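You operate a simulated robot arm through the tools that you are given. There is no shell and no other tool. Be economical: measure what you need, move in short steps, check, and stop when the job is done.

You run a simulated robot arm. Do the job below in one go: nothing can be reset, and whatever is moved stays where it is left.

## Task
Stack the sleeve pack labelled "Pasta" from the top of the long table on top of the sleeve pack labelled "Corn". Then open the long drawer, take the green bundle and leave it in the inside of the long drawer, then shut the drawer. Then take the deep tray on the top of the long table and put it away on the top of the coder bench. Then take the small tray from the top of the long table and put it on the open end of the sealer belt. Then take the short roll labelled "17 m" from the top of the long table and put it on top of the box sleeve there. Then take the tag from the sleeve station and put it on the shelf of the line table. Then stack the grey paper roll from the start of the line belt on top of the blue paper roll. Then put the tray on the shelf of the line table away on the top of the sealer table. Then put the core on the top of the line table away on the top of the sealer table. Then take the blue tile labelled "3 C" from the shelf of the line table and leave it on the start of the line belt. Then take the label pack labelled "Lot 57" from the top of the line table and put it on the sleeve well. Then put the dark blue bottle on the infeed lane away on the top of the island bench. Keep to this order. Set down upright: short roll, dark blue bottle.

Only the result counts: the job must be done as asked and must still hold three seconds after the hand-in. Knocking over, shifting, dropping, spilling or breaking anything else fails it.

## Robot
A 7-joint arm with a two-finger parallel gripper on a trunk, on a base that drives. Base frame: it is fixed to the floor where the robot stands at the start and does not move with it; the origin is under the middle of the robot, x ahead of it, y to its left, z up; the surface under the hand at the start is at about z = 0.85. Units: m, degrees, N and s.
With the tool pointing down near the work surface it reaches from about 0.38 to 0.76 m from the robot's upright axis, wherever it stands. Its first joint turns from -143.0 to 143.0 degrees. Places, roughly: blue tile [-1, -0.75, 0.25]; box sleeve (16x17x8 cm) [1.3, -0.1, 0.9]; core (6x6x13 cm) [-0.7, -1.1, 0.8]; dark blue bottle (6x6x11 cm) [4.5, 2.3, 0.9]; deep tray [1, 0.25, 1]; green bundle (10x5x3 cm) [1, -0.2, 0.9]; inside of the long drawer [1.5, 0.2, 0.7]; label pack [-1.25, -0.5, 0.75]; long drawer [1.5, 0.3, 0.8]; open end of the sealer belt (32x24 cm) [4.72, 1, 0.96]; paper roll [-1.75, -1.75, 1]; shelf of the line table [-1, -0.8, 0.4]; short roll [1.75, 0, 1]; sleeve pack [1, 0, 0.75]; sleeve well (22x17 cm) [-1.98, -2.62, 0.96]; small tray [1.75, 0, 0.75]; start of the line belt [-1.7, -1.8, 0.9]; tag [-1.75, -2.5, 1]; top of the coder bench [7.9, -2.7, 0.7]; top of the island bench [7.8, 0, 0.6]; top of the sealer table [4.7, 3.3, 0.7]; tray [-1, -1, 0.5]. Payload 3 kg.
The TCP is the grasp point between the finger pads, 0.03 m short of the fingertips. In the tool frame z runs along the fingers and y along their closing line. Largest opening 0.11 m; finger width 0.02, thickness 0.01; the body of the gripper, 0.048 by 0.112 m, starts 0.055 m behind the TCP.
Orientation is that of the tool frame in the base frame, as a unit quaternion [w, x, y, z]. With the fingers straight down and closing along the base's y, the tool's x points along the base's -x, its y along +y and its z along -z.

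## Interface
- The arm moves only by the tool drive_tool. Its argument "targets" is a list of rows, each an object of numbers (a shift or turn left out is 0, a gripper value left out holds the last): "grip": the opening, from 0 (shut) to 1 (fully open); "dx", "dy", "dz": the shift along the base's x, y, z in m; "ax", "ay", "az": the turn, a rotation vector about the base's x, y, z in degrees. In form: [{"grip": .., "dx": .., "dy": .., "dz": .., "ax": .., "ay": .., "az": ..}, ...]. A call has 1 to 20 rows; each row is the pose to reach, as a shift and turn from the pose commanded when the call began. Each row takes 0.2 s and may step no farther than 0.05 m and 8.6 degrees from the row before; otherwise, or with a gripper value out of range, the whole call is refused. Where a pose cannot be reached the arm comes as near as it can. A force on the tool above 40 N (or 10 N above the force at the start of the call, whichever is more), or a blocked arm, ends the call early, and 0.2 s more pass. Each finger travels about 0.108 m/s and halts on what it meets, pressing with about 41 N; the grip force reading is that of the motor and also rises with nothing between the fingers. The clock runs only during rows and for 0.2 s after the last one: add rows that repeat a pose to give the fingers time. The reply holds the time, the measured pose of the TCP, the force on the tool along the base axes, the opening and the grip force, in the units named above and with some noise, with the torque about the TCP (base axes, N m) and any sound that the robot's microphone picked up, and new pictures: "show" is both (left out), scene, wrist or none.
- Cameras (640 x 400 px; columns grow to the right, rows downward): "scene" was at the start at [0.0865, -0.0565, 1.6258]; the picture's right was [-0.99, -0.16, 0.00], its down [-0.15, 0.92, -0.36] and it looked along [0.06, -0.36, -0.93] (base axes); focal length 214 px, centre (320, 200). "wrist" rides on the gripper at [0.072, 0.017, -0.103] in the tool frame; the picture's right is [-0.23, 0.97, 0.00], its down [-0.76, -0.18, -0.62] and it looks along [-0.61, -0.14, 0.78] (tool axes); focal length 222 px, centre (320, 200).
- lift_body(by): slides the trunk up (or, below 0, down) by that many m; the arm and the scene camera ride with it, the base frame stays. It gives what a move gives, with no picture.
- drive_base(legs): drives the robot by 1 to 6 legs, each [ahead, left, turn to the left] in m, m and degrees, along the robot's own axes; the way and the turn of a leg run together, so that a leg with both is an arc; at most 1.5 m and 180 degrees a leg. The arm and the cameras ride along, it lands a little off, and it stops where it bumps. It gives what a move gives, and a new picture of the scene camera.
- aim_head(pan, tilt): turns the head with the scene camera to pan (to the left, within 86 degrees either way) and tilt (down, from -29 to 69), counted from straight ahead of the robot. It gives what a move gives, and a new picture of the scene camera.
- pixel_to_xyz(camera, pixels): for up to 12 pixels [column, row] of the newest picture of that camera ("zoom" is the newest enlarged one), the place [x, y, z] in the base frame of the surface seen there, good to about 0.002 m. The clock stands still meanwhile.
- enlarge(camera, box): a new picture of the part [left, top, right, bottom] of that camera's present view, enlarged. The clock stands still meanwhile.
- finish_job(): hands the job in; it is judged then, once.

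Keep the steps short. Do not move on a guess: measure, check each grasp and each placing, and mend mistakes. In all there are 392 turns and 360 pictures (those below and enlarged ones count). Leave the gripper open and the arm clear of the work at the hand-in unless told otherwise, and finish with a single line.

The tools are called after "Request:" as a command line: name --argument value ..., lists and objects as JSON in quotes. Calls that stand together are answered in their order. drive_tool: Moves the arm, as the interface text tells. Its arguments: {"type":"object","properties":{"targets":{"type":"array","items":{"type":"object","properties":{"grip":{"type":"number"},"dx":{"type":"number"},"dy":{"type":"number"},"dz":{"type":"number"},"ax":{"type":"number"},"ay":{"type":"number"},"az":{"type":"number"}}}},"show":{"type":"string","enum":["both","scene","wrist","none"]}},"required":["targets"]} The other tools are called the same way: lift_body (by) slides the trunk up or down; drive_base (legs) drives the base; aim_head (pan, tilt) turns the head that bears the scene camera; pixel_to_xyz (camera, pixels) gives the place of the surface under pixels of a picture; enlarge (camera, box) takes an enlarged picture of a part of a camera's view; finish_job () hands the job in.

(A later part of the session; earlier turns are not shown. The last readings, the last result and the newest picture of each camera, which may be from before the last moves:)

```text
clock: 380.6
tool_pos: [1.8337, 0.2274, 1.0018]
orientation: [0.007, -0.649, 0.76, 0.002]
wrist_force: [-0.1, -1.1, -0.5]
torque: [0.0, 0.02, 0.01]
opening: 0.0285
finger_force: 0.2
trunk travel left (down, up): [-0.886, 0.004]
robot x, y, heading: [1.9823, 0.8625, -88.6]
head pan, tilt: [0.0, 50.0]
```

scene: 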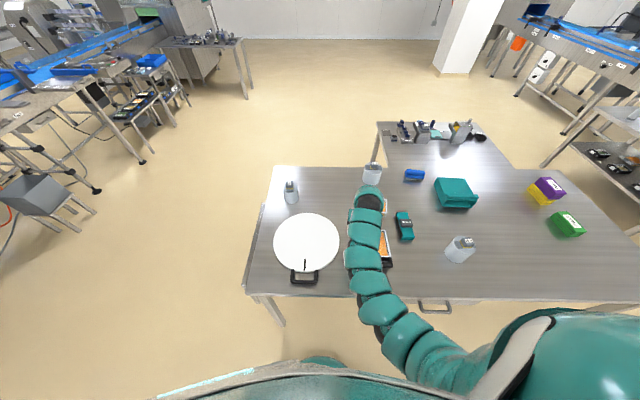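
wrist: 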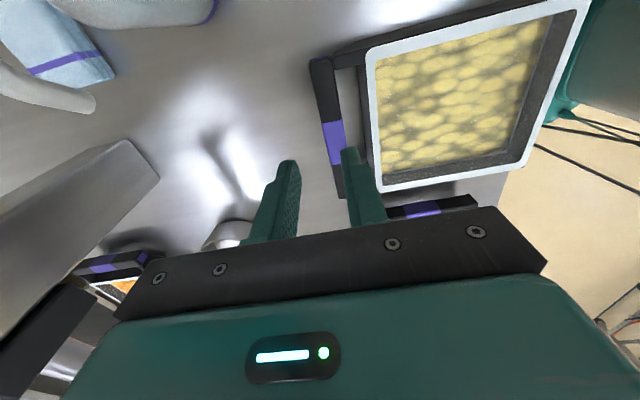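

Request:
drive_base --legs '[[0.165, -0.06, 0]]'

Request:
lift_body --by -0.06

Request:
enlarge --camera "scene" --box '[340, 130, 440, 200]'

```text
clock: 382.1
tool_pos: [1.7774, 0.0591, 0.9994]
orientation: [0.007, -0.649, 0.761, 0.002]
wrist_force: [0.2, -0.7, 0.4]
torque: [0.04, -0.02, -0.01]
opening: 0.0286
finger_force: 0.1
trunk travel left (down, up): [-0.886, 0.004]
robot x, y, heading: [1.9265, 0.6973, -88.8]
head pan, tilt: [0.0, 50.0]
```

scene: 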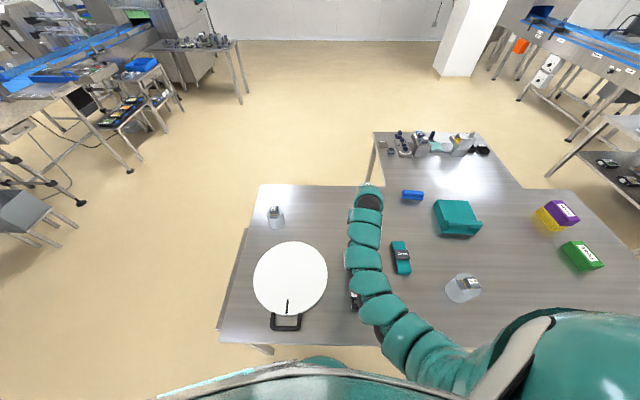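

```text
clock: 383.1
tool_pos: [1.7773, 0.0604, 0.9415]
orientation: [0.006, -0.649, 0.761, 0.001]
wrist_force: [0.1, 0.0, -0.3]
torque: [0.0, 0.01, -0.04]
opening: 0.0285
finger_force: 0.1
trunk travel left (down, up): [-0.826, 0.064]
robot x, y, heading: [1.9285, 0.6962, -88.7]
head pan, tilt: [0.0, 50.0]
```

```text
5.71 times, centred on (390, 165) of scene
```

zoom: 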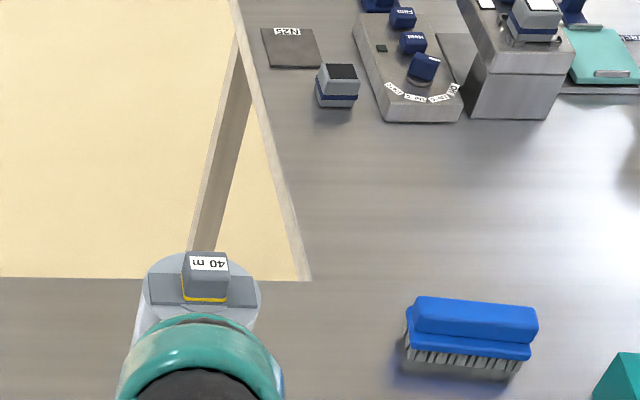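

Request:
pixel_to_xyz --camera "scene" --pixels '[[376, 176], [366, 182], [384, 182], [366, 194]]'

Request:
enlarge --camera "wrist" --box '[0, 0, 640, 400]'

```text
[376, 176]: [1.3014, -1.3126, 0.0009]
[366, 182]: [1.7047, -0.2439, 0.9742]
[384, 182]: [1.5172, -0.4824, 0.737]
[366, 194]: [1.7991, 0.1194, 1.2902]
```

```text
1.00 times, centred on (320, 200) of wrist (not enlarged: the box is as wide or as high as the picture)
```

zoom: 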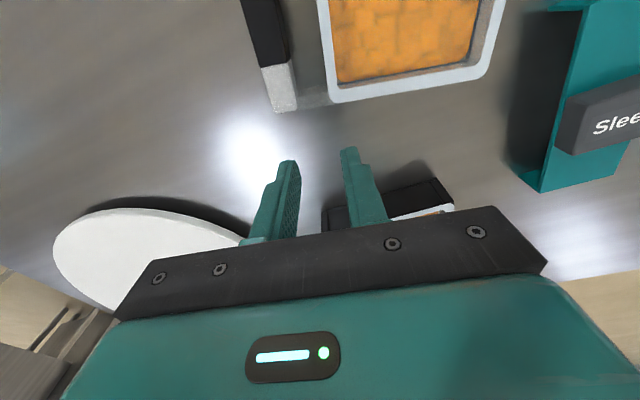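

Move 7 cm toward the bar at this height, then look.

Request:
drive_tool --targets '[{"dy": -0.035}, {"dy": -0.072}, {"dy": -0.072}]' --show "wrist"

```text
clock: 383.9
tool_pos: [1.7748, -0.0134, 0.9404]
orientation: [0.006, -0.648, 0.761, 0.002]
wrist_force: [-0.5, 1.0, 0.3]
torque: [0.02, 0.01, -0.05]
opening: 0.0286
finger_force: 0.0
trunk travel left (down, up): [-0.826, 0.064]
robot x, y, heading: [1.9246, 0.6976, -88.8]
head pan, tilt: [0.0, 50.0]
```

wrist: 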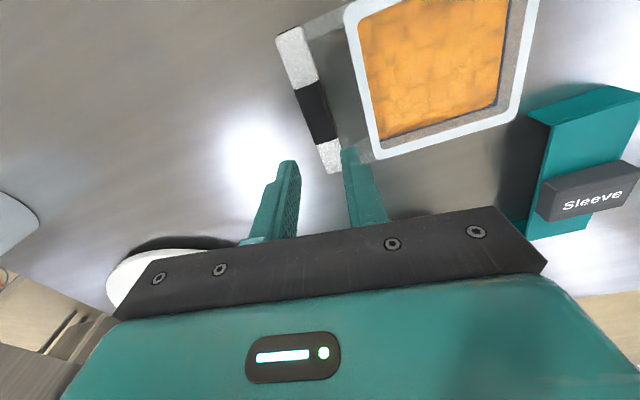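

Request:
drive_tool --targets '[{"dz": -0.015, "dx": 0.002}, {"dz": -0.03, "dx": 0.002}]' --show "wrist"

```text
clock: 384.5
tool_pos: [1.7798, -0.013, 0.913]
orientation: [0.005, -0.649, 0.761, 0.002]
wrist_force: [-0.1, 0.6, 2.7]
torque: [0.01, 0.01, -0.02]
opening: 0.0282
finger_force: 0.1
trunk travel left (down, up): [-0.826, 0.064]
robot x, y, heading: [1.9246, 0.6955, -88.6]
head pan, tilt: [0.0, 50.0]
```

wrist: 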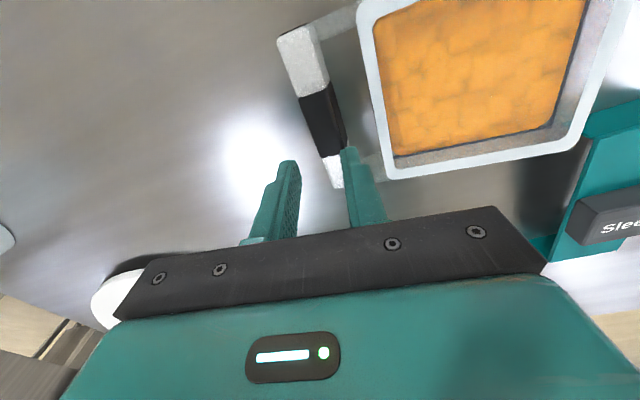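

Slight touch (2.7 N). I rise 1 cm and measure the bar in the wrist picture.

Request:
drive_tool --targets '[{"dz": 0.012}]' --show "wrist"

Request:
pixel_to_xyz --camera "wrist" --pixels '[[282, 40], [312, 30], [303, 100], [330, 90], [320, 155], [335, 180], [365, 60], [378, 120], [388, 165], [320, 120], [310, 60], [328, 165]]'

```text
clock: 384.9
tool_pos: [1.7778, -0.0133, 0.9238]
orientation: [0.006, -0.649, 0.761, 0.001]
wrist_force: [0.7, 0.6, 0.4]
torque: [0.02, 0.0, 0.02]
opening: 0.0288
finger_force: 0.1
trunk travel left (down, up): [-0.826, 0.064]
robot x, y, heading: [1.9254, 0.6987, -88.8]
head pan, tilt: [0.0, 50.0]
```

wrist: 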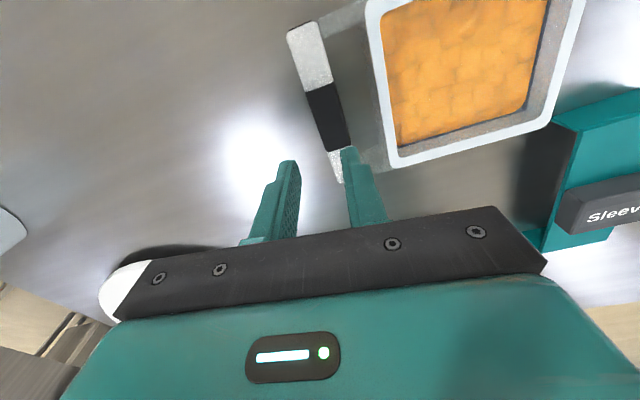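

```text
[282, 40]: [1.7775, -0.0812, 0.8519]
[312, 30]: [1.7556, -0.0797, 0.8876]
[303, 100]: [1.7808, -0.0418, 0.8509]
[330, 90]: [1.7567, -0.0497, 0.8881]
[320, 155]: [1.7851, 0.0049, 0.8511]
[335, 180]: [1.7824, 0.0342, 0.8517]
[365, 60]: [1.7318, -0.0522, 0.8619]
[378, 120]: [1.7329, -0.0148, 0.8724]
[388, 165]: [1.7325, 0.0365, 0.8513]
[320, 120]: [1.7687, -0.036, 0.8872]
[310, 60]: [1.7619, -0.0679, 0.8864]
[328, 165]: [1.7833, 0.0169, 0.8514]
```

The bar seems farther than thought. I cross-check with rim corners and the "Sleeve" item in the wrist view.

Request:
pixel_to_xyz --camera "wrist" --pixels '[[372, 10], [398, 162], [550, 118], [578, 10], [600, 207], [325, 100], [318, 30], [290, 45], [302, 25], [335, 155], [345, 150], [333, 165]]'

Request:
enlarge --camera "wrist" --box '[260, 0, 420, 200]'

```text
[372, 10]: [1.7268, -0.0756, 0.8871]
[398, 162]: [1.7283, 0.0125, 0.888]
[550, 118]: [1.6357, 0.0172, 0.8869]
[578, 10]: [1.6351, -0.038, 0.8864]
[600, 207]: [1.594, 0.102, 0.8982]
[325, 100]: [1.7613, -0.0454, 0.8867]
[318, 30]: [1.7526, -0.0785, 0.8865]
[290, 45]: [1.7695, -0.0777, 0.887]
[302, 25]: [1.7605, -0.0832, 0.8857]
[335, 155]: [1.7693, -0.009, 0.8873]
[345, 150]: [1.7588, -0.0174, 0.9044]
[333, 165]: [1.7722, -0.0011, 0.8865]
```

```text
2.00 times, centred on (340, 100) of wrist
```

zoom: 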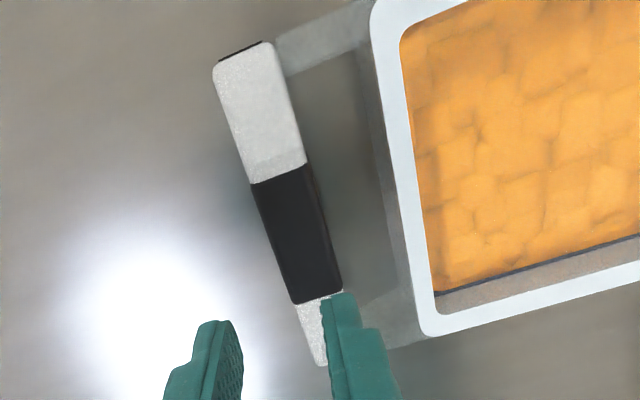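

Bar is actually centred at (1.766, -0.039), axis 84°. I shift there (-12, -26 mm, +3°) and re-check.

Request:
drive_tool --targets '[{"dx": -0.006, "dy": -0.013, "az": 1.5}, {"dx": -0.012, "dy": -0.026, "az": 3}, {"dx": -0.012, "dy": -0.026, "az": 3}]' --show "wrist"

Request:
pixel_to_xyz --camera "wrist" --pixels '[[300, 60], [325, 60], [310, 120], [335, 120], [320, 160], [340, 185], [312, 90], [330, 150], [380, 150], [370, 100]]'

```text
clock: 385.7
tool_pos: [1.7517, -0.0281, 0.9327]
orientation: [0.007, -0.669, 0.743, 0.001]
wrist_force: [-0.3, -0.3, -0.2]
torque: [-0.01, -0.02, 0.0]
opening: 0.0286
finger_force: 0.0
out of reach, approached as far as the arm can: row 2, 3
trunk travel left (down, up): [-0.826, 0.064]
robot x, y, heading: [1.9284, 0.699, -88.6]
head pan, tilt: [0.0, 50.0]
```

wrist: 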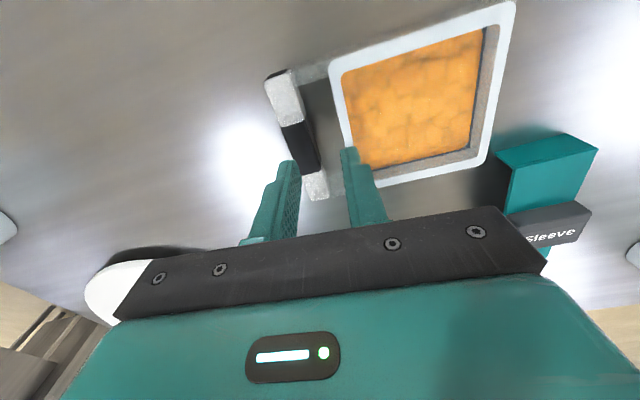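

```text
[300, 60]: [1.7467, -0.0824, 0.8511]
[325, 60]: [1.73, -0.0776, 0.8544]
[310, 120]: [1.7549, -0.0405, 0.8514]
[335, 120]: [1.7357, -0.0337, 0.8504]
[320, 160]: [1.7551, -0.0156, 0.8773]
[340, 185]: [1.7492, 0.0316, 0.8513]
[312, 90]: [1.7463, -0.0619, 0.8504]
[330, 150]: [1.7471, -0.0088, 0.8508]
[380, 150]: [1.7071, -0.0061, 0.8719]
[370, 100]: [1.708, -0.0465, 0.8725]
```

Out of reach there. I raise 5 cm, sidestep the base 0.1 m right, and re-aim.

Request:
lift_body --by 0.05

Request:
drive_base --legs '[[0.01, -0.12, 0]]'

```text
clock: 386.6
tool_pos: [1.7519, -0.0288, 0.9819]
orientation: [0.006, -0.668, 0.744, 0.001]
wrist_force: [0.5, 0.6, 0.1]
torque: [-0.07, 0.0, 0.02]
opening: 0.0285
finger_force: 0.2
trunk travel left (down, up): [-0.876, 0.014]
robot x, y, heading: [1.9297, 0.6956, -88.7]
head pan, tilt: [0.0, 50.0]
```

```text
clock: 387.9
tool_pos: [1.6305, -0.0415, 0.9826]
orientation: [0.006, -0.667, 0.745, 0.001]
wrist_force: [-0.6, 0.3, -1.1]
torque: [0.02, -0.04, -0.01]
opening: 0.0288
finger_force: 0.0
trunk travel left (down, up): [-0.876, 0.014]
robot x, y, heading: [1.8063, 0.6855, -88.8]
head pan, tilt: [0.0, 50.0]
```

scene: 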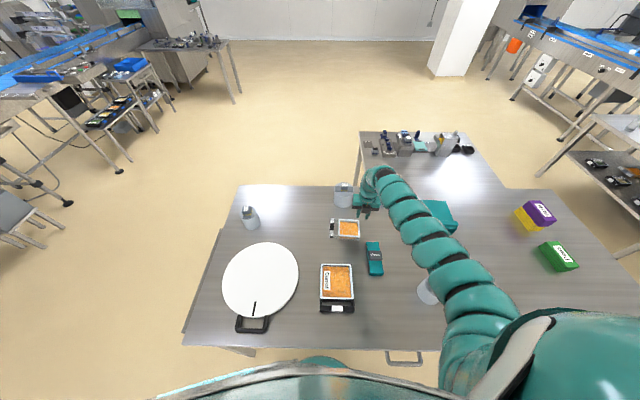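

Request:
enlarge --camera "scene" --box '[320, 205, 370, 245]'

```text
10.00 times, centred on (345, 225) of scene
```

zoom: 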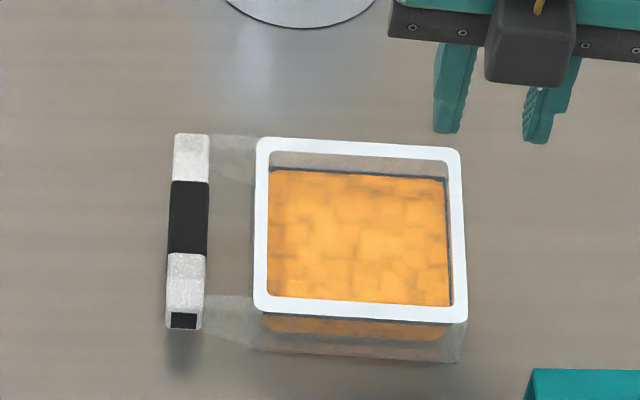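

Request:
pixel_to_xyz --camera "zoom" --pixels '[[178, 140], [206, 140], [172, 305], [200, 305], [172, 215], [188, 215], [204, 215], [258, 215], [260, 145], [460, 155], [462, 318], [258, 302]]'

```text
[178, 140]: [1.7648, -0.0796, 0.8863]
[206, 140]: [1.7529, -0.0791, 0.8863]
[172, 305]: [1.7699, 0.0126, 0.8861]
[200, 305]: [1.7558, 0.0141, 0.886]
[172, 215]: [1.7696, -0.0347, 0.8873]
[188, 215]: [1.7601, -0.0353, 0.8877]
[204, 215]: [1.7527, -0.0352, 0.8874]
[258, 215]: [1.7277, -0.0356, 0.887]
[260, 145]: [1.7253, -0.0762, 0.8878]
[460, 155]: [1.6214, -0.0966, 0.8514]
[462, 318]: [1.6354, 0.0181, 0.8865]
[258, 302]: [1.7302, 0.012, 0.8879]
```

Now the bar is at x 1.753–1.770, y centre -0.034, axis 87°. I check the 40 m roll's nearest edge for clearance to the hand camera.

Request:
pixel_to_xyz --camera "zoom" --pixels '[[300, 26], [300, 10], [230, 2], [370, 2]]'

Request:
pixel_to_xyz --camera "scene" --pixels '[[343, 185], [335, 195], [351, 195], [343, 196], [343, 205]]'

```text
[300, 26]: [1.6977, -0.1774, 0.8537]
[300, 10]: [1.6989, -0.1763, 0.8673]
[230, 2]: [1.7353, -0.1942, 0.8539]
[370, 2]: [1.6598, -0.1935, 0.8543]
```

```text
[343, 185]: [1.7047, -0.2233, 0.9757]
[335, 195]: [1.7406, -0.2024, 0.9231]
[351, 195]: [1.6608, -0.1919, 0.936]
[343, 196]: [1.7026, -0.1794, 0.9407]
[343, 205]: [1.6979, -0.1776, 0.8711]
```

Clear by 5 cm. Move over the bar.

Request:
drive_tool --targets '[{"dx": 0.045, "dy": 0.002, "az": 1}, {"dx": 0.09, "dy": 0.004, "az": 2}, {"dx": 0.1305, "dy": 0.0065, "az": 3}, {"dx": 0.1305, "dy": 0.0065, "az": 3, "dz": -0.03}, {"dx": 0.1305, "dy": 0.0065, "az": 3, "dz": -0.06}]' --show "wrist"

```text
clock: 389.1
tool_pos: [1.7517, 0.0219, 0.9473]
orientation: [0.004, -0.688, 0.726, 0.002]
wrist_force: [-0.6, -0.5, -0.2]
torque: [0.0, 0.0, 0.05]
opening: 0.0286
finger_force: 0.1
out of reach, approached as far as the arm can: row 1, 2, 3, 4, 5
trunk travel left (down, up): [-0.876, 0.014]
robot x, y, heading: [1.8044, 0.6846, -89.0]
head pan, tilt: [0.0, 50.0]
```

wrist: 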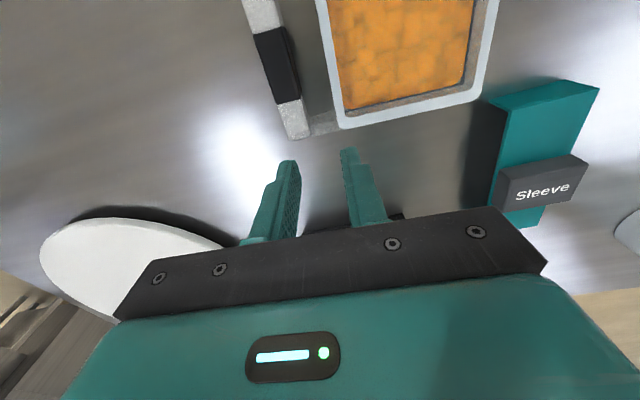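

The high trunk shortens reach. I back the tool a little, then lower the trunk while keeping tool height.

Request:
drive_tool --targets '[{"dy": 0.03}, {"dy": 0.06}, {"dy": 0.06, "dz": 0.03}]' --show "none"

Request:
lift_body --by -0.04

```text
clock: 389.9
tool_pos: [1.7603, 0.0341, 0.9518]
orientation: [0.007, -0.687, 0.727, 0.002]
wrist_force: [0.2, 0.0, -0.6]
torque: [-0.01, -0.03, 0.04]
opening: 0.0287
finger_force: 0.1
out of reach, approached as far as the arm can: row 1, 2, 3
trunk travel left (down, up): [-0.876, 0.014]
robot x, y, heading: [1.8088, 0.6839, -89.0]
head pan, tilt: [0.0, 50.0]
```

```text
clock: 390.7
tool_pos: [1.7604, 0.0352, 0.9129]
orientation: [0.007, -0.687, 0.726, 0.003]
wrist_force: [-0.1, 0.4, -0.1]
torque: [0.04, -0.01, -0.01]
opening: 0.0286
finger_force: 0.0
trunk travel left (down, up): [-0.836, 0.054]
robot x, y, heading: [1.8051, 0.6847, -88.6]
head pan, tilt: [0.0, 50.0]
```

Lateral position is the limit. I raise, sidestep back left 0.1 m and 2 cm closer (0.22 m gap was safe before).

Request:
lift_body --by 0.04

Request:
drive_base --legs '[[0.022, 0.09, 0]]'

```text
clock: 391.5
tool_pos: [1.7594, 0.0358, 0.9518]
orientation: [0.007, -0.687, 0.727, 0.003]
wrist_force: [0.0, 0.3, -0.1]
torque: [-0.02, 0.02, 0.01]
opening: 0.0282
finger_force: 0.0
trunk travel left (down, up): [-0.876, 0.014]
robot x, y, heading: [1.8057, 0.6852, -88.8]
head pan, tilt: [0.0, 50.0]
```

```text
clock: 392.6
tool_pos: [1.8527, 0.0144, 0.9516]
orientation: [0.005, -0.687, 0.726, 0.003]
wrist_force: [-0.6, -0.8, 0.3]
torque: [0.0, 0.02, 0.01]
opening: 0.0284
finger_force: 0.0
trunk travel left (down, up): [-0.876, 0.014]
robot x, y, heading: [1.8951, 0.6658, -88.4]
head pan, tilt: [0.0, 50.0]
```

scene: 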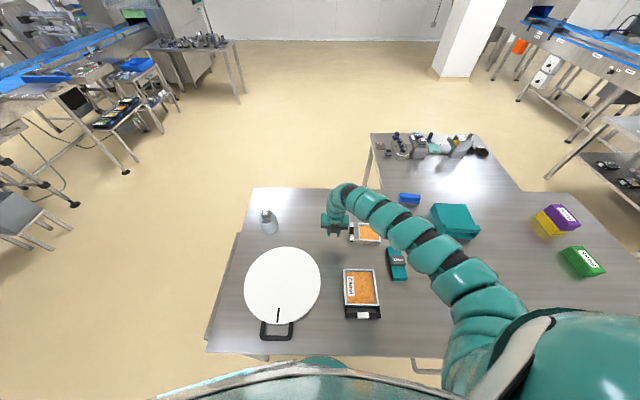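

Request:
drive_tool --targets '[{"dx": -0.045, "dy": 0.0}, {"dx": -0.085, "dy": -0.015}, {"dx": -0.0917, "dy": -0.049}, {"dx": -0.0917, "dy": -0.049}]' --show "wrist"

```text
clock: 393.6
tool_pos: [1.7594, -0.0302, 0.9523]
orientation: [0.007, -0.688, 0.726, 0.002]
wrist_force: [0.1, -0.5, 0.4]
torque: [-0.03, -0.01, -0.02]
opening: 0.0284
finger_force: 0.1
out of reach, approached as far as the arm can: row 1
trunk travel left (down, up): [-0.876, 0.014]
robot x, y, heading: [1.8972, 0.6657, -89.0]
head pan, tilt: [0.0, 50.0]
```

wrist: 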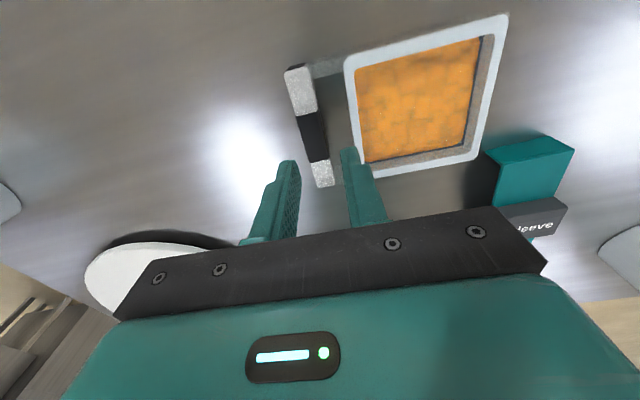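

Reached. Descend to z 0.915 with small corrections and look.

Request:
drive_tool --targets '[{"dx": 0.0015, "dy": -0.004, "dz": -0.02}, {"dx": 0.0015, "dy": -0.004, "dz": -0.037}]' --show "wrist"

```text
clock: 394.2
tool_pos: [1.7597, -0.0346, 0.9229]
orientation: [0.007, -0.687, 0.726, 0.003]
wrist_force: [-0.2, 0.1, -0.4]
torque: [0.01, -0.04, -0.01]
opening: 0.0284
finger_force: 0.1
out of reach, approached as far as the arm can: row 2
trunk travel left (down, up): [-0.876, 0.014]
robot x, y, heading: [1.9002, 0.6622, -88.8]
head pan, tilt: [0.0, 50.0]
```

wrist: 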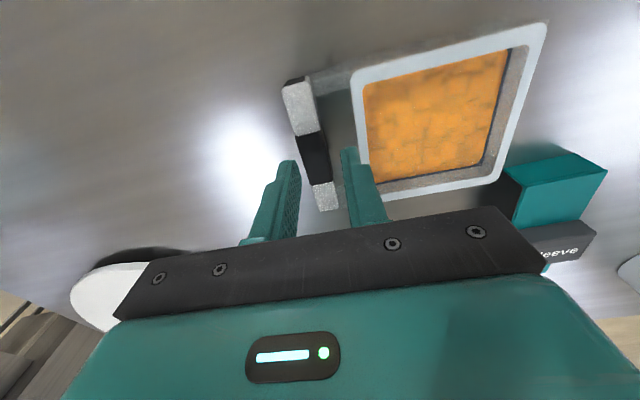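

Bar is between the fingers; the arm is at its low limit, so I lower by trunk 3.6 cm in two steps.

Request:
lift_body --by -0.022

Request:
lift_body --by -0.014

Request:
drive_tool --targets '[{"grip": 0}, {"grip": 0}, {"grip": 0}]' --show "wrist"

```text
clock: 394.9
tool_pos: [1.7602, -0.0348, 0.9005]
orientation: [0.007, -0.687, 0.726, 0.004]
wrist_force: [0.5, 0.4, -0.1]
torque: [-0.03, 0.03, -0.01]
opening: 0.0288
finger_force: 0.1
trunk travel left (down, up): [-0.854, 0.036]
robot x, y, heading: [1.8962, 0.6635, -88.9]
head pan, tilt: [0.0, 50.0]
```

```text
clock: 395.6
tool_pos: [1.7612, -0.0343, 0.8875]
orientation: [0.007, -0.688, 0.726, 0.003]
wrist_force: [-0.2, 1.4, 3.4]
torque: [-0.05, 0.1, -0.06]
opening: 0.0284
finger_force: 0.2
trunk travel left (down, up): [-0.84, 0.05]
robot x, y, heading: [1.8982, 0.6656, -88.9]
head pan, tilt: [0.0, 50.0]
```

```text
clock: 396.4
tool_pos: [1.7602, -0.0346, 0.8877]
orientation: [0.006, -0.688, 0.726, 0.002]
wrist_force: [1.4, 0.3, 3.2]
torque: [-0.04, 0.17, 0.08]
opening: 0.0176
finger_force: 41.0
trunk travel left (down, up): [-0.84, 0.05]
robot x, y, heading: [1.8978, 0.6674, -88.8]
head pan, tilt: [0.0, 50.0]
```

wrist: 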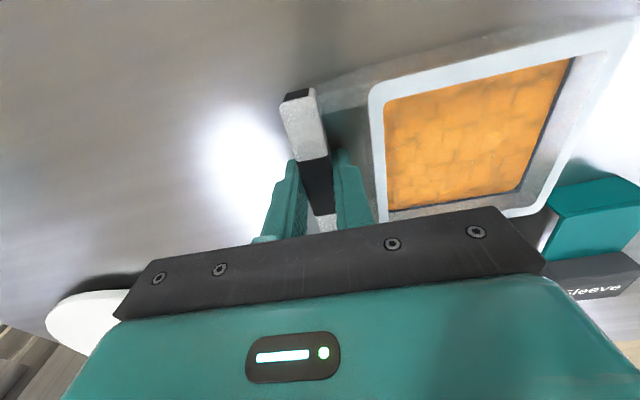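

Gripped at 17.6 mm. Lift by trunk.

Request:
lift_body --by 0.05

Request:
drive_tool --targets '[{"dz": 0.015}, {"dz": 0.03}]'

```text
clock: 397.3
tool_pos: [1.7597, -0.0355, 0.9371]
orientation: [0.008, -0.688, 0.726, 0.003]
wrist_force: [-0.7, -0.6, -1.4]
torque: [0.0, -0.11, -0.03]
opening: 0.0177
finger_force: 41.2
trunk travel left (down, up): [-0.89, 0.0]
robot x, y, heading: [1.8987, 0.666, -88.8]
head pan, tilt: [0.0, 50.0]
```

```text
clock: 397.9
tool_pos: [1.7602, -0.0352, 0.9673]
orientation: [0.007, -0.687, 0.726, 0.003]
wrist_force: [-0.2, -0.6, -2.4]
torque: [0.0, -0.1, 0.0]
opening: 0.0175
finger_force: 41.2
trunk travel left (down, up): [-0.89, 0.0]
robot x, y, heading: [1.8941, 0.6664, -88.7]
head pan, tilt: [0.0, 50.0]
```

scene: 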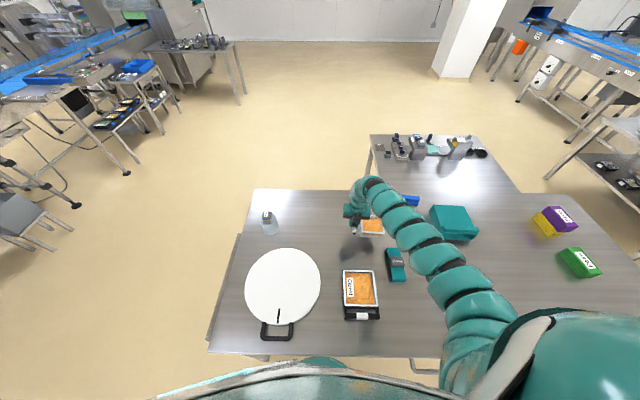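
wrist: 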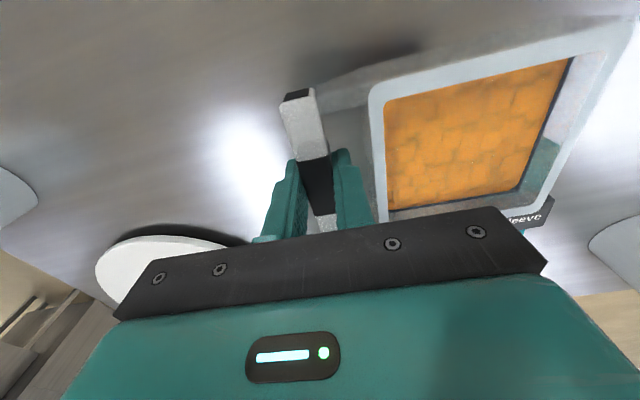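

Secured. Carry it: back off, face +x, and go round the line's left end.

Request:
drive_base --legs '[[-0.5, 0, 0], [0, 0, 88.8], [0.52, 1.04, 0], [0.52, 1.04, 0], [0.52, 1.04, 0]]'

```text
clock: 421.2
tool_pos: [4.1085, 4.1598, 0.9666]
orientation: [-0.003, 0.999, -0.034, -0.007]
wrist_force: [-0.1, 0.1, -1.5]
torque: [0.1, -0.02, -0.02]
opening: 0.0174
finger_force: 41.0
trunk travel left (down, up): [-0.89, 0.0]
robot x, y, heading: [3.4125, 4.3073, 0.6]
head pan, tilt: [0.0, 50.0]
```

scene: 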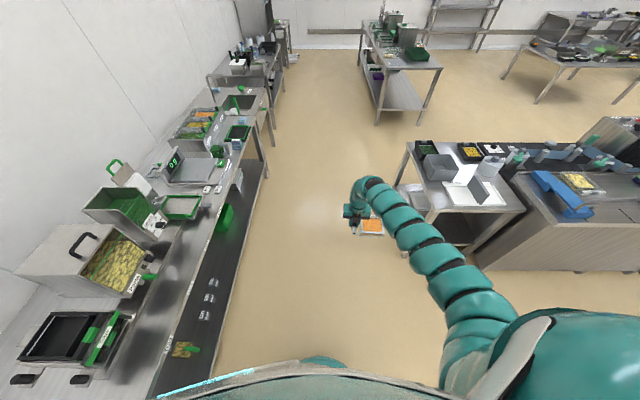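

Request:
drive_base --legs '[[1.2, 0, -0.6], [1.2, 0, 0], [0, 0, -90], [1.4, 0.2, 0], [1.45, 0.25, 0]]'

Request:
drive_base --legs '[[0, 0, -90]]'

Request:
aim_head --pan 0 --tilt 30

```text
clock: 450.3
tool_pos: [6.071, 0.7633, 0.9674]
orientation: [0.007, -0.673, 0.74, 0.003]
wrist_force: [-0.3, 0.6, -0.7]
torque: [0.01, -0.08, -0.02]
opening: 0.0174
finger_force: 40.8
trunk travel left (down, up): [-0.89, 0.0]
robot x, y, heading: [6.2334, 1.4593, -90.8]
head pan, tilt: [0.0, 50.0]
```

scene: 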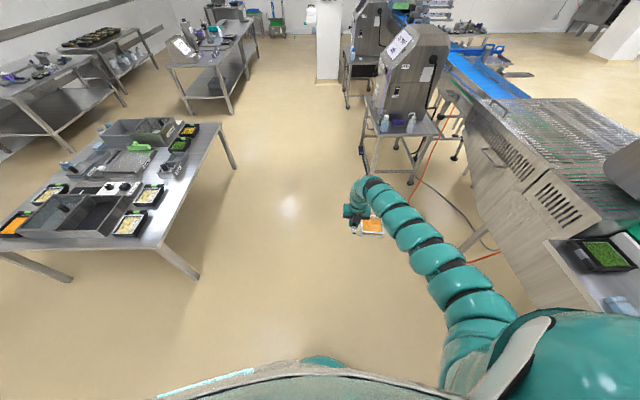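

```text
clock: 454.5
tool_pos: [5.5427, 1.6227, 0.9665]
orientation: [0.007, 0.048, 0.999, -0.002]
wrist_force: [0.0, 0.4, -1.3]
torque: [-0.11, 0.05, 0.02]
opening: 0.0174
finger_force: 40.8
trunk travel left (down, up): [-0.89, 0.0]
robot x, y, heading: [6.2361, 1.4546, 179.1]
head pan, tilt: [0.0, 50.0]
```

scene: 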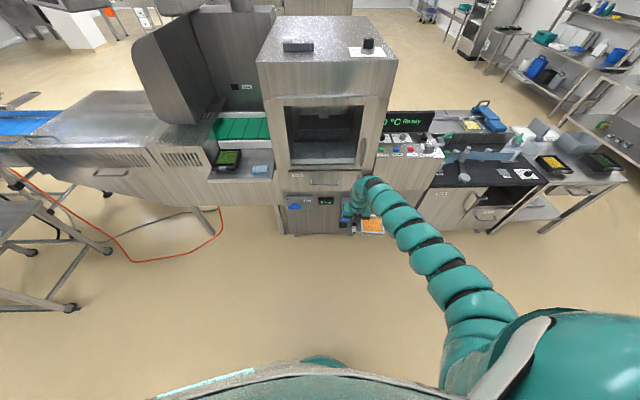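

```text
clock: 455.3
tool_pos: [5.5417, 1.6227, 0.9677]
orientation: [0.007, 0.048, 0.999, -0.003]
wrist_force: [0.3, -0.8, -2.0]
torque: [-0.1, 0.01, -0.02]
opening: 0.0174
finger_force: 41.6
trunk travel left (down, up): [-0.89, 0.0]
robot x, y, heading: [6.2354, 1.4579, 178.9]
head pan, tilt: [0.0, 30.0]
```

scene: 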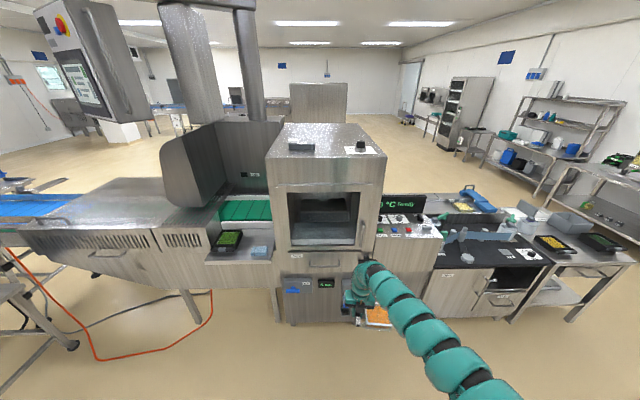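

Request:
drive_base --legs '[[0, 0.66, 0.9]]'

Request:
aim_head --pan 0 --tilt 38

Request:
enlarge --camera "scene" --box '[230, 120, 430, 250]'

```text
clock: 459.0
tool_pos: [5.5326, 0.9562, 0.9673]
orientation: [0.007, 0.042, 0.999, -0.003]
wrist_force: [0.4, -0.9, -1.7]
torque: [-0.09, -0.01, -0.01]
opening: 0.0177
finger_force: 40.9
trunk travel left (down, up): [-0.89, 0.0]
robot x, y, heading: [6.2256, 0.7993, 179.5]
head pan, tilt: [0.0, 30.0]
```

scene: 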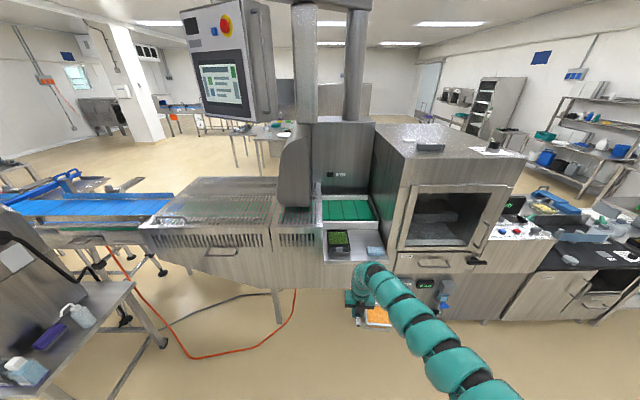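

```text
clock: 459.6
tool_pos: [5.5329, 0.9563, 0.9664]
orientation: [0.006, 0.042, 0.999, -0.002]
wrist_force: [-0.3, 0.5, -2.2]
torque: [-0.07, 0.0, -0.02]
opening: 0.0175
finger_force: 41.1
trunk travel left (down, up): [-0.89, 0.0]
robot x, y, heading: [6.2295, 0.7984, 179.5]
head pan, tilt: [0.0, 38.0]
```

scene: 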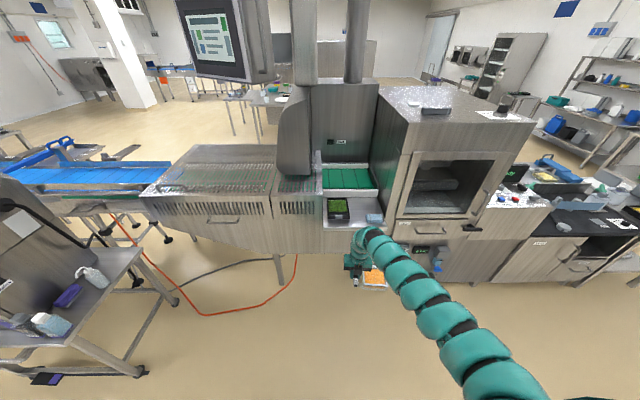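

```text
3.08 times, centred on (330, 185) of scene
```

zoom: 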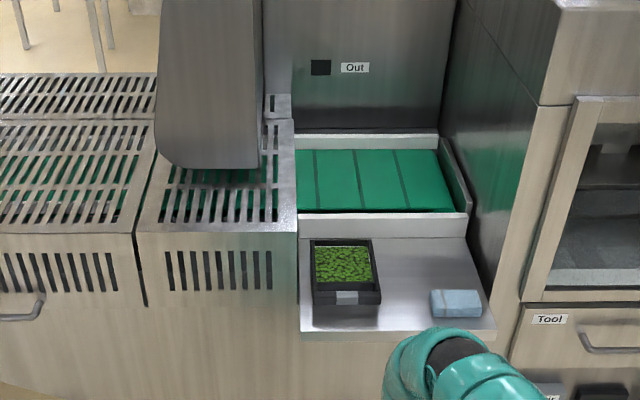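

Request:
pixel_to_xyz --camera "zoom" --pixels '[[300, 155], [435, 155], [450, 205], [305, 208], [380, 180], [380, 142], [380, 225], [465, 222], [340, 245], [375, 300], [450, 300], [260, 165]]'

Request:
pixel_to_xyz --camera "scene" --pixels '[[296, 172], [280, 165], [272, 80], [375, 160], [380, 100], [310, 120], [345, 110], [305, 80], [355, 82], [278, 190], [262, 60], [245, 80]]'

```text
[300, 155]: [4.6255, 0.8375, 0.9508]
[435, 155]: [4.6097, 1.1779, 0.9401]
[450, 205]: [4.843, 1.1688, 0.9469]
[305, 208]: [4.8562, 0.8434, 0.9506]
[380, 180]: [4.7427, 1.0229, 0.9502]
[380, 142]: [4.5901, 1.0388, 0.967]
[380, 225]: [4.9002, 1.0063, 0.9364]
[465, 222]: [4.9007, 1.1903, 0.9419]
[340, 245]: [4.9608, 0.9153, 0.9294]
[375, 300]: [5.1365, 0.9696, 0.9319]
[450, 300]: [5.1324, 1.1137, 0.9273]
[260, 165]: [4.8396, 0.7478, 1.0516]
```

```text
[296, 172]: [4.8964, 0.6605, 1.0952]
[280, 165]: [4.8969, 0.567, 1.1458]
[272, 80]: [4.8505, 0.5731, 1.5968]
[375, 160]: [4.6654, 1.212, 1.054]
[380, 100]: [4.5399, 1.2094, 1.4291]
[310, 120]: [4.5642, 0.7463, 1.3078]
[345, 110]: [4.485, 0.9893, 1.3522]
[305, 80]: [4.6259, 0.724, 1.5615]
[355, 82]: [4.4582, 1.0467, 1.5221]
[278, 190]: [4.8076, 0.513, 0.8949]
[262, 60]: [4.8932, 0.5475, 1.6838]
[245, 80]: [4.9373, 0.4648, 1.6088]
```

Belt: x 4.61–4.87, y 0.84–1.17, z 0.950, front lip ~0.97. I raise the tool to about 1.06 first.

Request:
drive_tool --targets '[{"dz": 0.03}, {"dz": 0.06}, {"dz": 0.09}]' --show "none"

```text
clock: 460.4
tool_pos: [5.5315, 0.9565, 1.0573]
orientation: [0.007, 0.042, 0.999, -0.003]
wrist_force: [0.0, 0.5, -0.9]
torque: [-0.07, 0.05, 0.0]
opening: 0.0172
finger_force: 41.0
trunk travel left (down, up): [-0.89, 0.0]
robot x, y, heading: [6.2264, 0.8006, 179.7]
head pan, tilt: [0.0, 38.0]
```

Request:
drive_base --legs '[[0.5, 0.02, 0], [0.27, 0, 0]]'

Request:
enlarge --camera "wrist" --box '[0, 0, 640, 400]'

```text
clock: 464.9
tool_pos: [4.7581, 0.9403, 1.0571]
orientation: [0.008, 0.042, 0.999, -0.003]
wrist_force: [-0.8, 0.6, -1.2]
torque: [-0.11, -0.01, 0.01]
opening: 0.0175
finger_force: 41.6
trunk travel left (down, up): [-0.89, 0.0]
robot x, y, heading: [5.4524, 0.783, 179.9]
head pan, tilt: [0.0, 38.0]
```

scene: 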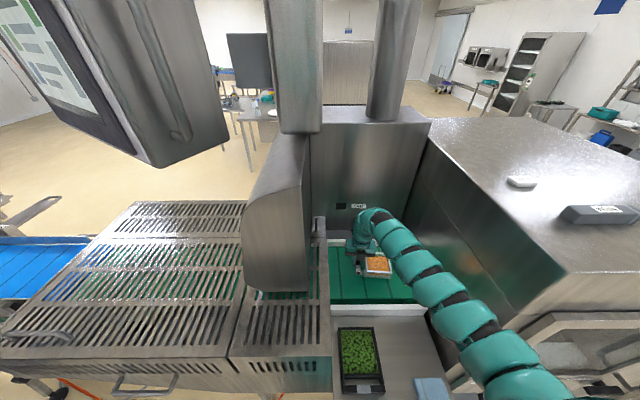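

```text
1.00 times, centred on (320, 200) of wrist (not enlarged: the box is as wide or as high as the picture)
```

zoom: 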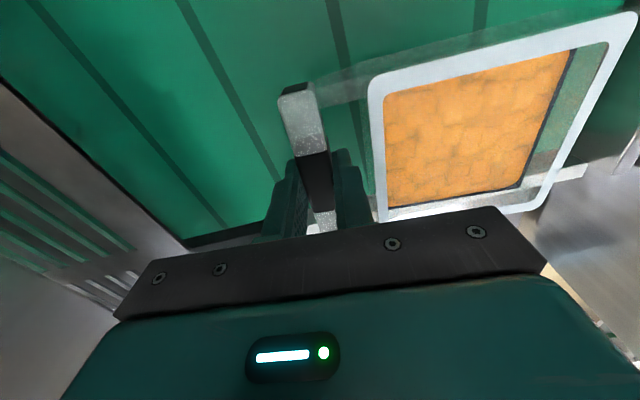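

Over the belt. Shift -2 cm x and lower by trunk.

Request:
drive_tool --targets '[{"dx": -0.01}, {"dx": -0.02}]' --show "none"

Request:
lift_body --by -0.055

Request:
drive_tool --targets '[{"dz": -0.006}, {"dz": -0.011}, {"dz": -0.014}]' --show "scene"

```text
clock: 465.5
tool_pos: [4.7382, 0.9406, 1.0565]
orientation: [0.009, 0.041, 0.999, -0.004]
wrist_force: [0.2, -0.4, -1.8]
torque: [-0.08, -0.03, -0.01]
opening: 0.0175
finger_force: 40.8
trunk travel left (down, up): [-0.89, 0.0]
robot x, y, heading: [5.4569, 0.7842, 180.0]
head pan, tilt: [0.0, 38.0]
```

```text
clock: 466.5
tool_pos: [4.7379, 0.9396, 1.0013]
orientation: [0.008, 0.041, 0.999, -0.004]
wrist_force: [-0.1, -0.9, -0.6]
torque: [-0.11, 0.01, 0.0]
opening: 0.0176
finger_force: 41.0
trunk travel left (down, up): [-0.835, 0.055]
robot x, y, heading: [5.4555, 0.7839, 179.8]
head pan, tilt: [0.0, 38.0]
```

```text
clock: 467.3
tool_pos: [4.7375, 0.9389, 0.9877]
orientation: [0.008, 0.04, 0.999, -0.003]
wrist_force: [-0.9, 0.3, 1.4]
torque: [0.15, 0.08, 0.11]
opening: 0.0177
finger_force: 40.2
trunk travel left (down, up): [-0.835, 0.055]
robot x, y, heading: [5.455, 0.7864, 179.8]
head pan, tilt: [0.0, 38.0]
```

scene: 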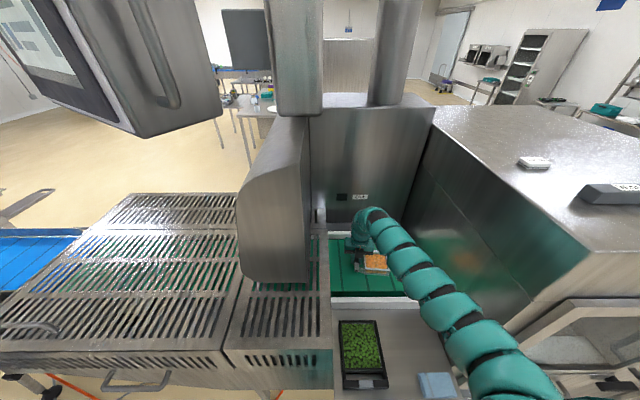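

Touching (force turned +1.4 N). Lower 1.5 mm, open slightly, rise by trunk.

Request:
drive_tool --targets '[{"dz": -0.002}, {"dz": -0.002, "grip": 0.27}, {"dz": -0.002, "grip": 0.27}]' --show "none"

Request:
lift_body --by 0.055

Request:
drive_tool --targets '[{"dz": 0.02}, {"dz": 0.04}]'

```text
clock: 468.1
tool_pos: [4.7384, 0.9395, 0.9873]
orientation: [0.008, 0.041, 0.999, -0.003]
wrist_force: [-0.4, 0.2, 0.5]
torque: [-0.03, -0.02, 0.01]
opening: 0.0297
finger_force: 0.1
trunk travel left (down, up): [-0.835, 0.055]
robot x, y, heading: [5.4515, 0.7842, 179.8]
head pan, tilt: [0.0, 38.0]
```

```text
clock: 469.0
tool_pos: [4.7392, 0.9404, 1.0412]
orientation: [0.008, 0.041, 0.999, -0.003]
wrist_force: [-0.9, 0.7, 0.1]
torque: [-0.01, -0.02, -0.01]
opening: 0.0296
finger_force: 0.1
trunk travel left (down, up): [-0.89, 0.0]
robot x, y, heading: [5.4529, 0.7823, 179.8]
head pan, tilt: [0.0, 38.0]
```

```text
clock: 469.6
tool_pos: [4.7375, 0.9393, 1.0814]
orientation: [0.007, 0.04, 0.999, -0.003]
wrist_force: [-0.5, -0.2, 0.1]
torque: [0.0, 0.02, 0.02]
opening: 0.0295
finger_force: 0.0
trunk travel left (down, up): [-0.89, 0.0]
robot x, y, heading: [5.4538, 0.7811, 179.9]
head pan, tilt: [0.0, 38.0]
```

scene: 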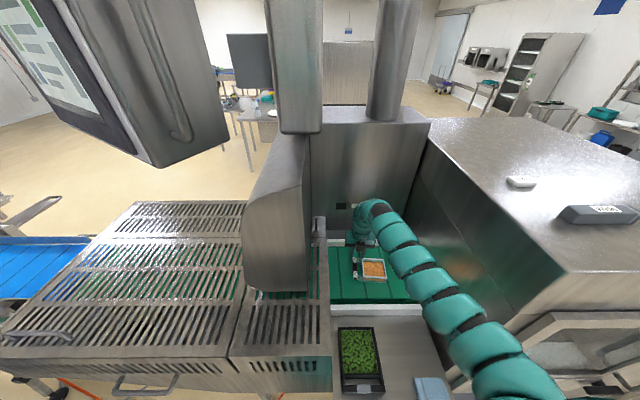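
wrist: 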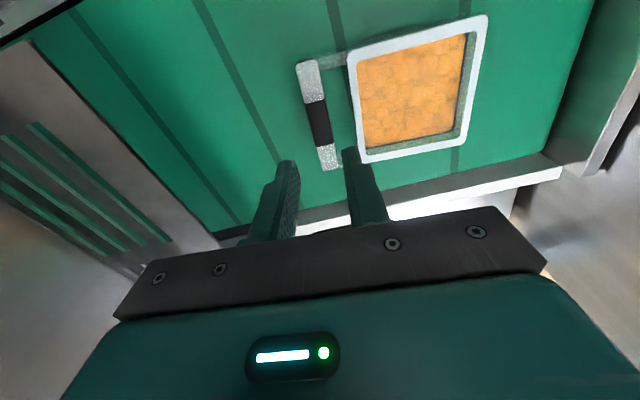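

Small tray sits on the belt. Drive back to the long table.

Request:
drive_base --legs '[[-0.75, 0, 0], [0, 0, -90], [1.4, 0.2, 0], [1.4, 0.2, 0], [0.5, 0, 0], [0, 0, 90]]'

Request:
drive_base --legs '[[1.4, -0.05, 0], [0.7, 0.9, 0], [0.8, 1.0, 0], [0.6, 1.0, 0], [0, 0, 90]]'

Request:
aim_head --pan 0 --tilt 50

```text
clock: 497.2
tool_pos: [5.1341, 4.2329, 1.0807]
orientation: [0.007, 0.042, 0.999, -0.004]
wrist_force: [1.2, -0.5, 1.6]
torque: [0.0, -0.02, -0.02]
opening: 0.0297
finger_force: 0.0
trunk travel left (down, up): [-0.89, 0.0]
robot x, y, heading: [5.8437, 4.0759, 179.8]
head pan, tilt: [0.0, 38.0]
```

scene: 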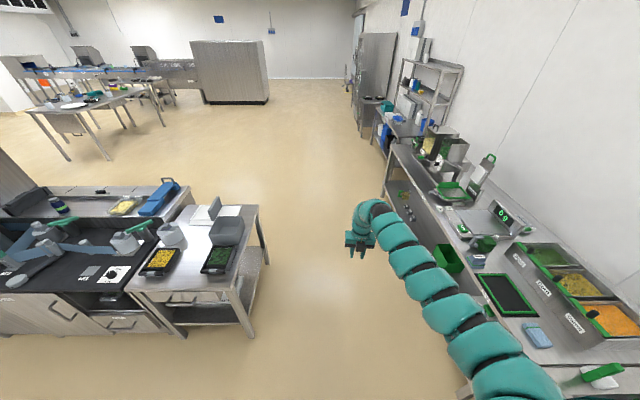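

```text
clock: 524.9
tool_pos: [2.1972, 0.5218, 1.081]
orientation: [0.007, -0.678, 0.735, 0.003]
wrist_force: [0.0, 0.5, 0.4]
torque: [0.02, 0.02, 0.01]
opening: 0.0298
finger_force: 0.0
trunk travel left (down, up): [-0.89, 0.0]
robot x, y, heading: [2.3516, 1.2402, -90.2]
head pan, tilt: [0.0, 38.0]
```

scene: 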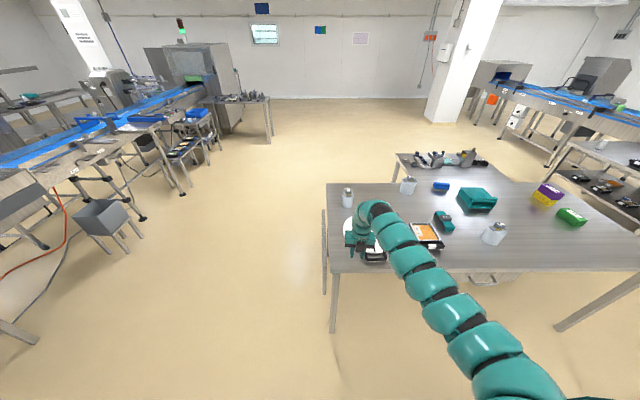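

```text
clock: 525.7
tool_pos: [2.1977, 0.5237, 1.0815]
orientation: [0.008, -0.678, 0.735, 0.003]
wrist_force: [-0.6, 0.4, -1.3]
torque: [-0.01, 0.02, 0.0]
opening: 0.0302
finger_force: 0.1
trunk travel left (down, up): [-0.89, 0.0]
robot x, y, heading: [2.3505, 1.2439, -90.3]
head pan, tilt: [0.0, 50.0]
```

scene: 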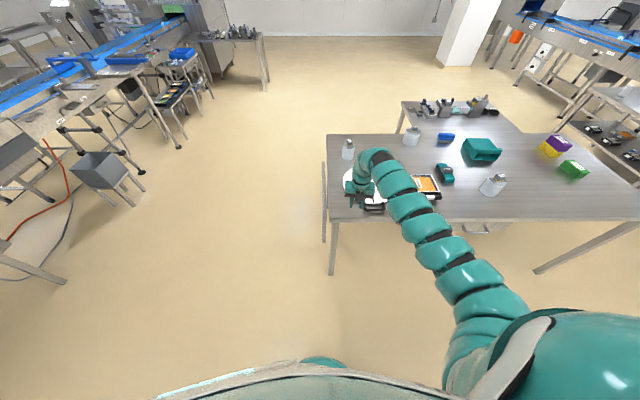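

Request:
enlarge --camera "scene" --box '[325, 125, 375, 165]'

Request:
pixel_to_xyz --camera "scene" --pixels '[[348, 140], [348, 145], [342, 150], [354, 150], [348, 158], [330, 170], [326, 216], [470, 145], [495, 145], [470, 158], [497, 160], [482, 150]]'

```text
10.00 times, centred on (350, 145) of scene
```

zoom: 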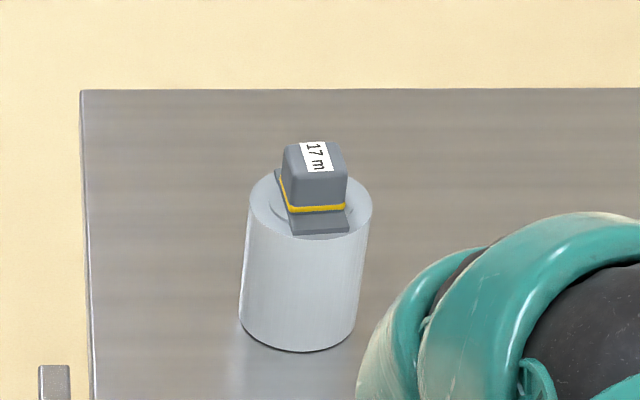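

```text
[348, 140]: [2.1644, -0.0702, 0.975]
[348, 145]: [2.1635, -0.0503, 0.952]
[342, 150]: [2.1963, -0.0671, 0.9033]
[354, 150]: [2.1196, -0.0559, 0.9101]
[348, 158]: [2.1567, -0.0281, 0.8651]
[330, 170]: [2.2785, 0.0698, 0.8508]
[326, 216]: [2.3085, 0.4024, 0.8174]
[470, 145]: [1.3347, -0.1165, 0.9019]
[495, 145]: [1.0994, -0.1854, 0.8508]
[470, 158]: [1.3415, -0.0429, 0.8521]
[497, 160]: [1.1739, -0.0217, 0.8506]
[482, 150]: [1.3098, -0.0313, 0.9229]
```

Request:
pixel_to_xyz --camera "zoom" --pixels '[[250, 195], [372, 200], [310, 240], [300, 175], [240, 320], [355, 325], [295, 350], [315, 145], [290, 180], [345, 185], [320, 205], [262, 190]]'

Request:
enlarge --camera "scene" --box '[450, 120, 530, 180]'

```text
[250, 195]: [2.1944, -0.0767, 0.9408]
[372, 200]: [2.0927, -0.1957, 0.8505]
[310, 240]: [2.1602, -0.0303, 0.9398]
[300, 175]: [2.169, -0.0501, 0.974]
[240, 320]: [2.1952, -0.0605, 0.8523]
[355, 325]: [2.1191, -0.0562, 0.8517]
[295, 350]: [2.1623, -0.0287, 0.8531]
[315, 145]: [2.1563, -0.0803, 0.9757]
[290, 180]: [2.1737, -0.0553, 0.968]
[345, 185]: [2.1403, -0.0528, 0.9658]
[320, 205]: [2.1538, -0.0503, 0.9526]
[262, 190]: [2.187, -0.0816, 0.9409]
```

```text
6.67 times, centred on (490, 150) of scene
```

zoom: 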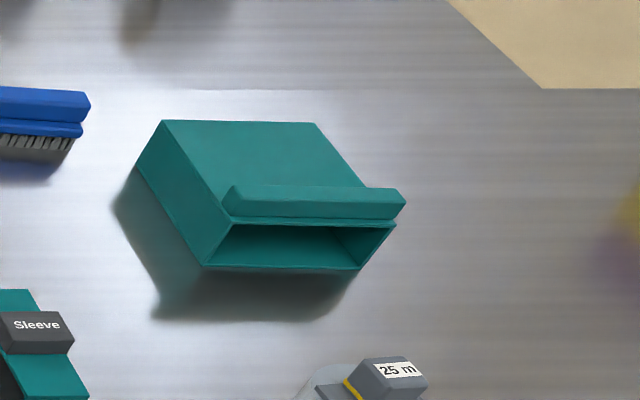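

Request:
pixel_to_xyz --camera "zoom" --pixels '[[165, 125], [315, 125], [355, 182], [225, 180], [260, 150], [320, 205], [395, 200], [230, 205], [140, 165], [205, 262], [360, 265], [300, 150]]'

```text
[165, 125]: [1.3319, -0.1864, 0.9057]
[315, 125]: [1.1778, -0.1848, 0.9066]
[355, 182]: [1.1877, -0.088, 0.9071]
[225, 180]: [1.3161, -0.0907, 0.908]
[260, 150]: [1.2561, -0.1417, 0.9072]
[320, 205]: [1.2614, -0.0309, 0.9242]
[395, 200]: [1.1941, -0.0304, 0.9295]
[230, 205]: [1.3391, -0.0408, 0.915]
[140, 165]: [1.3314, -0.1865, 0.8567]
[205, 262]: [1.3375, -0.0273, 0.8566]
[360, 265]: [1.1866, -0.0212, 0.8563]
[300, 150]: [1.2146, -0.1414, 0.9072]
```

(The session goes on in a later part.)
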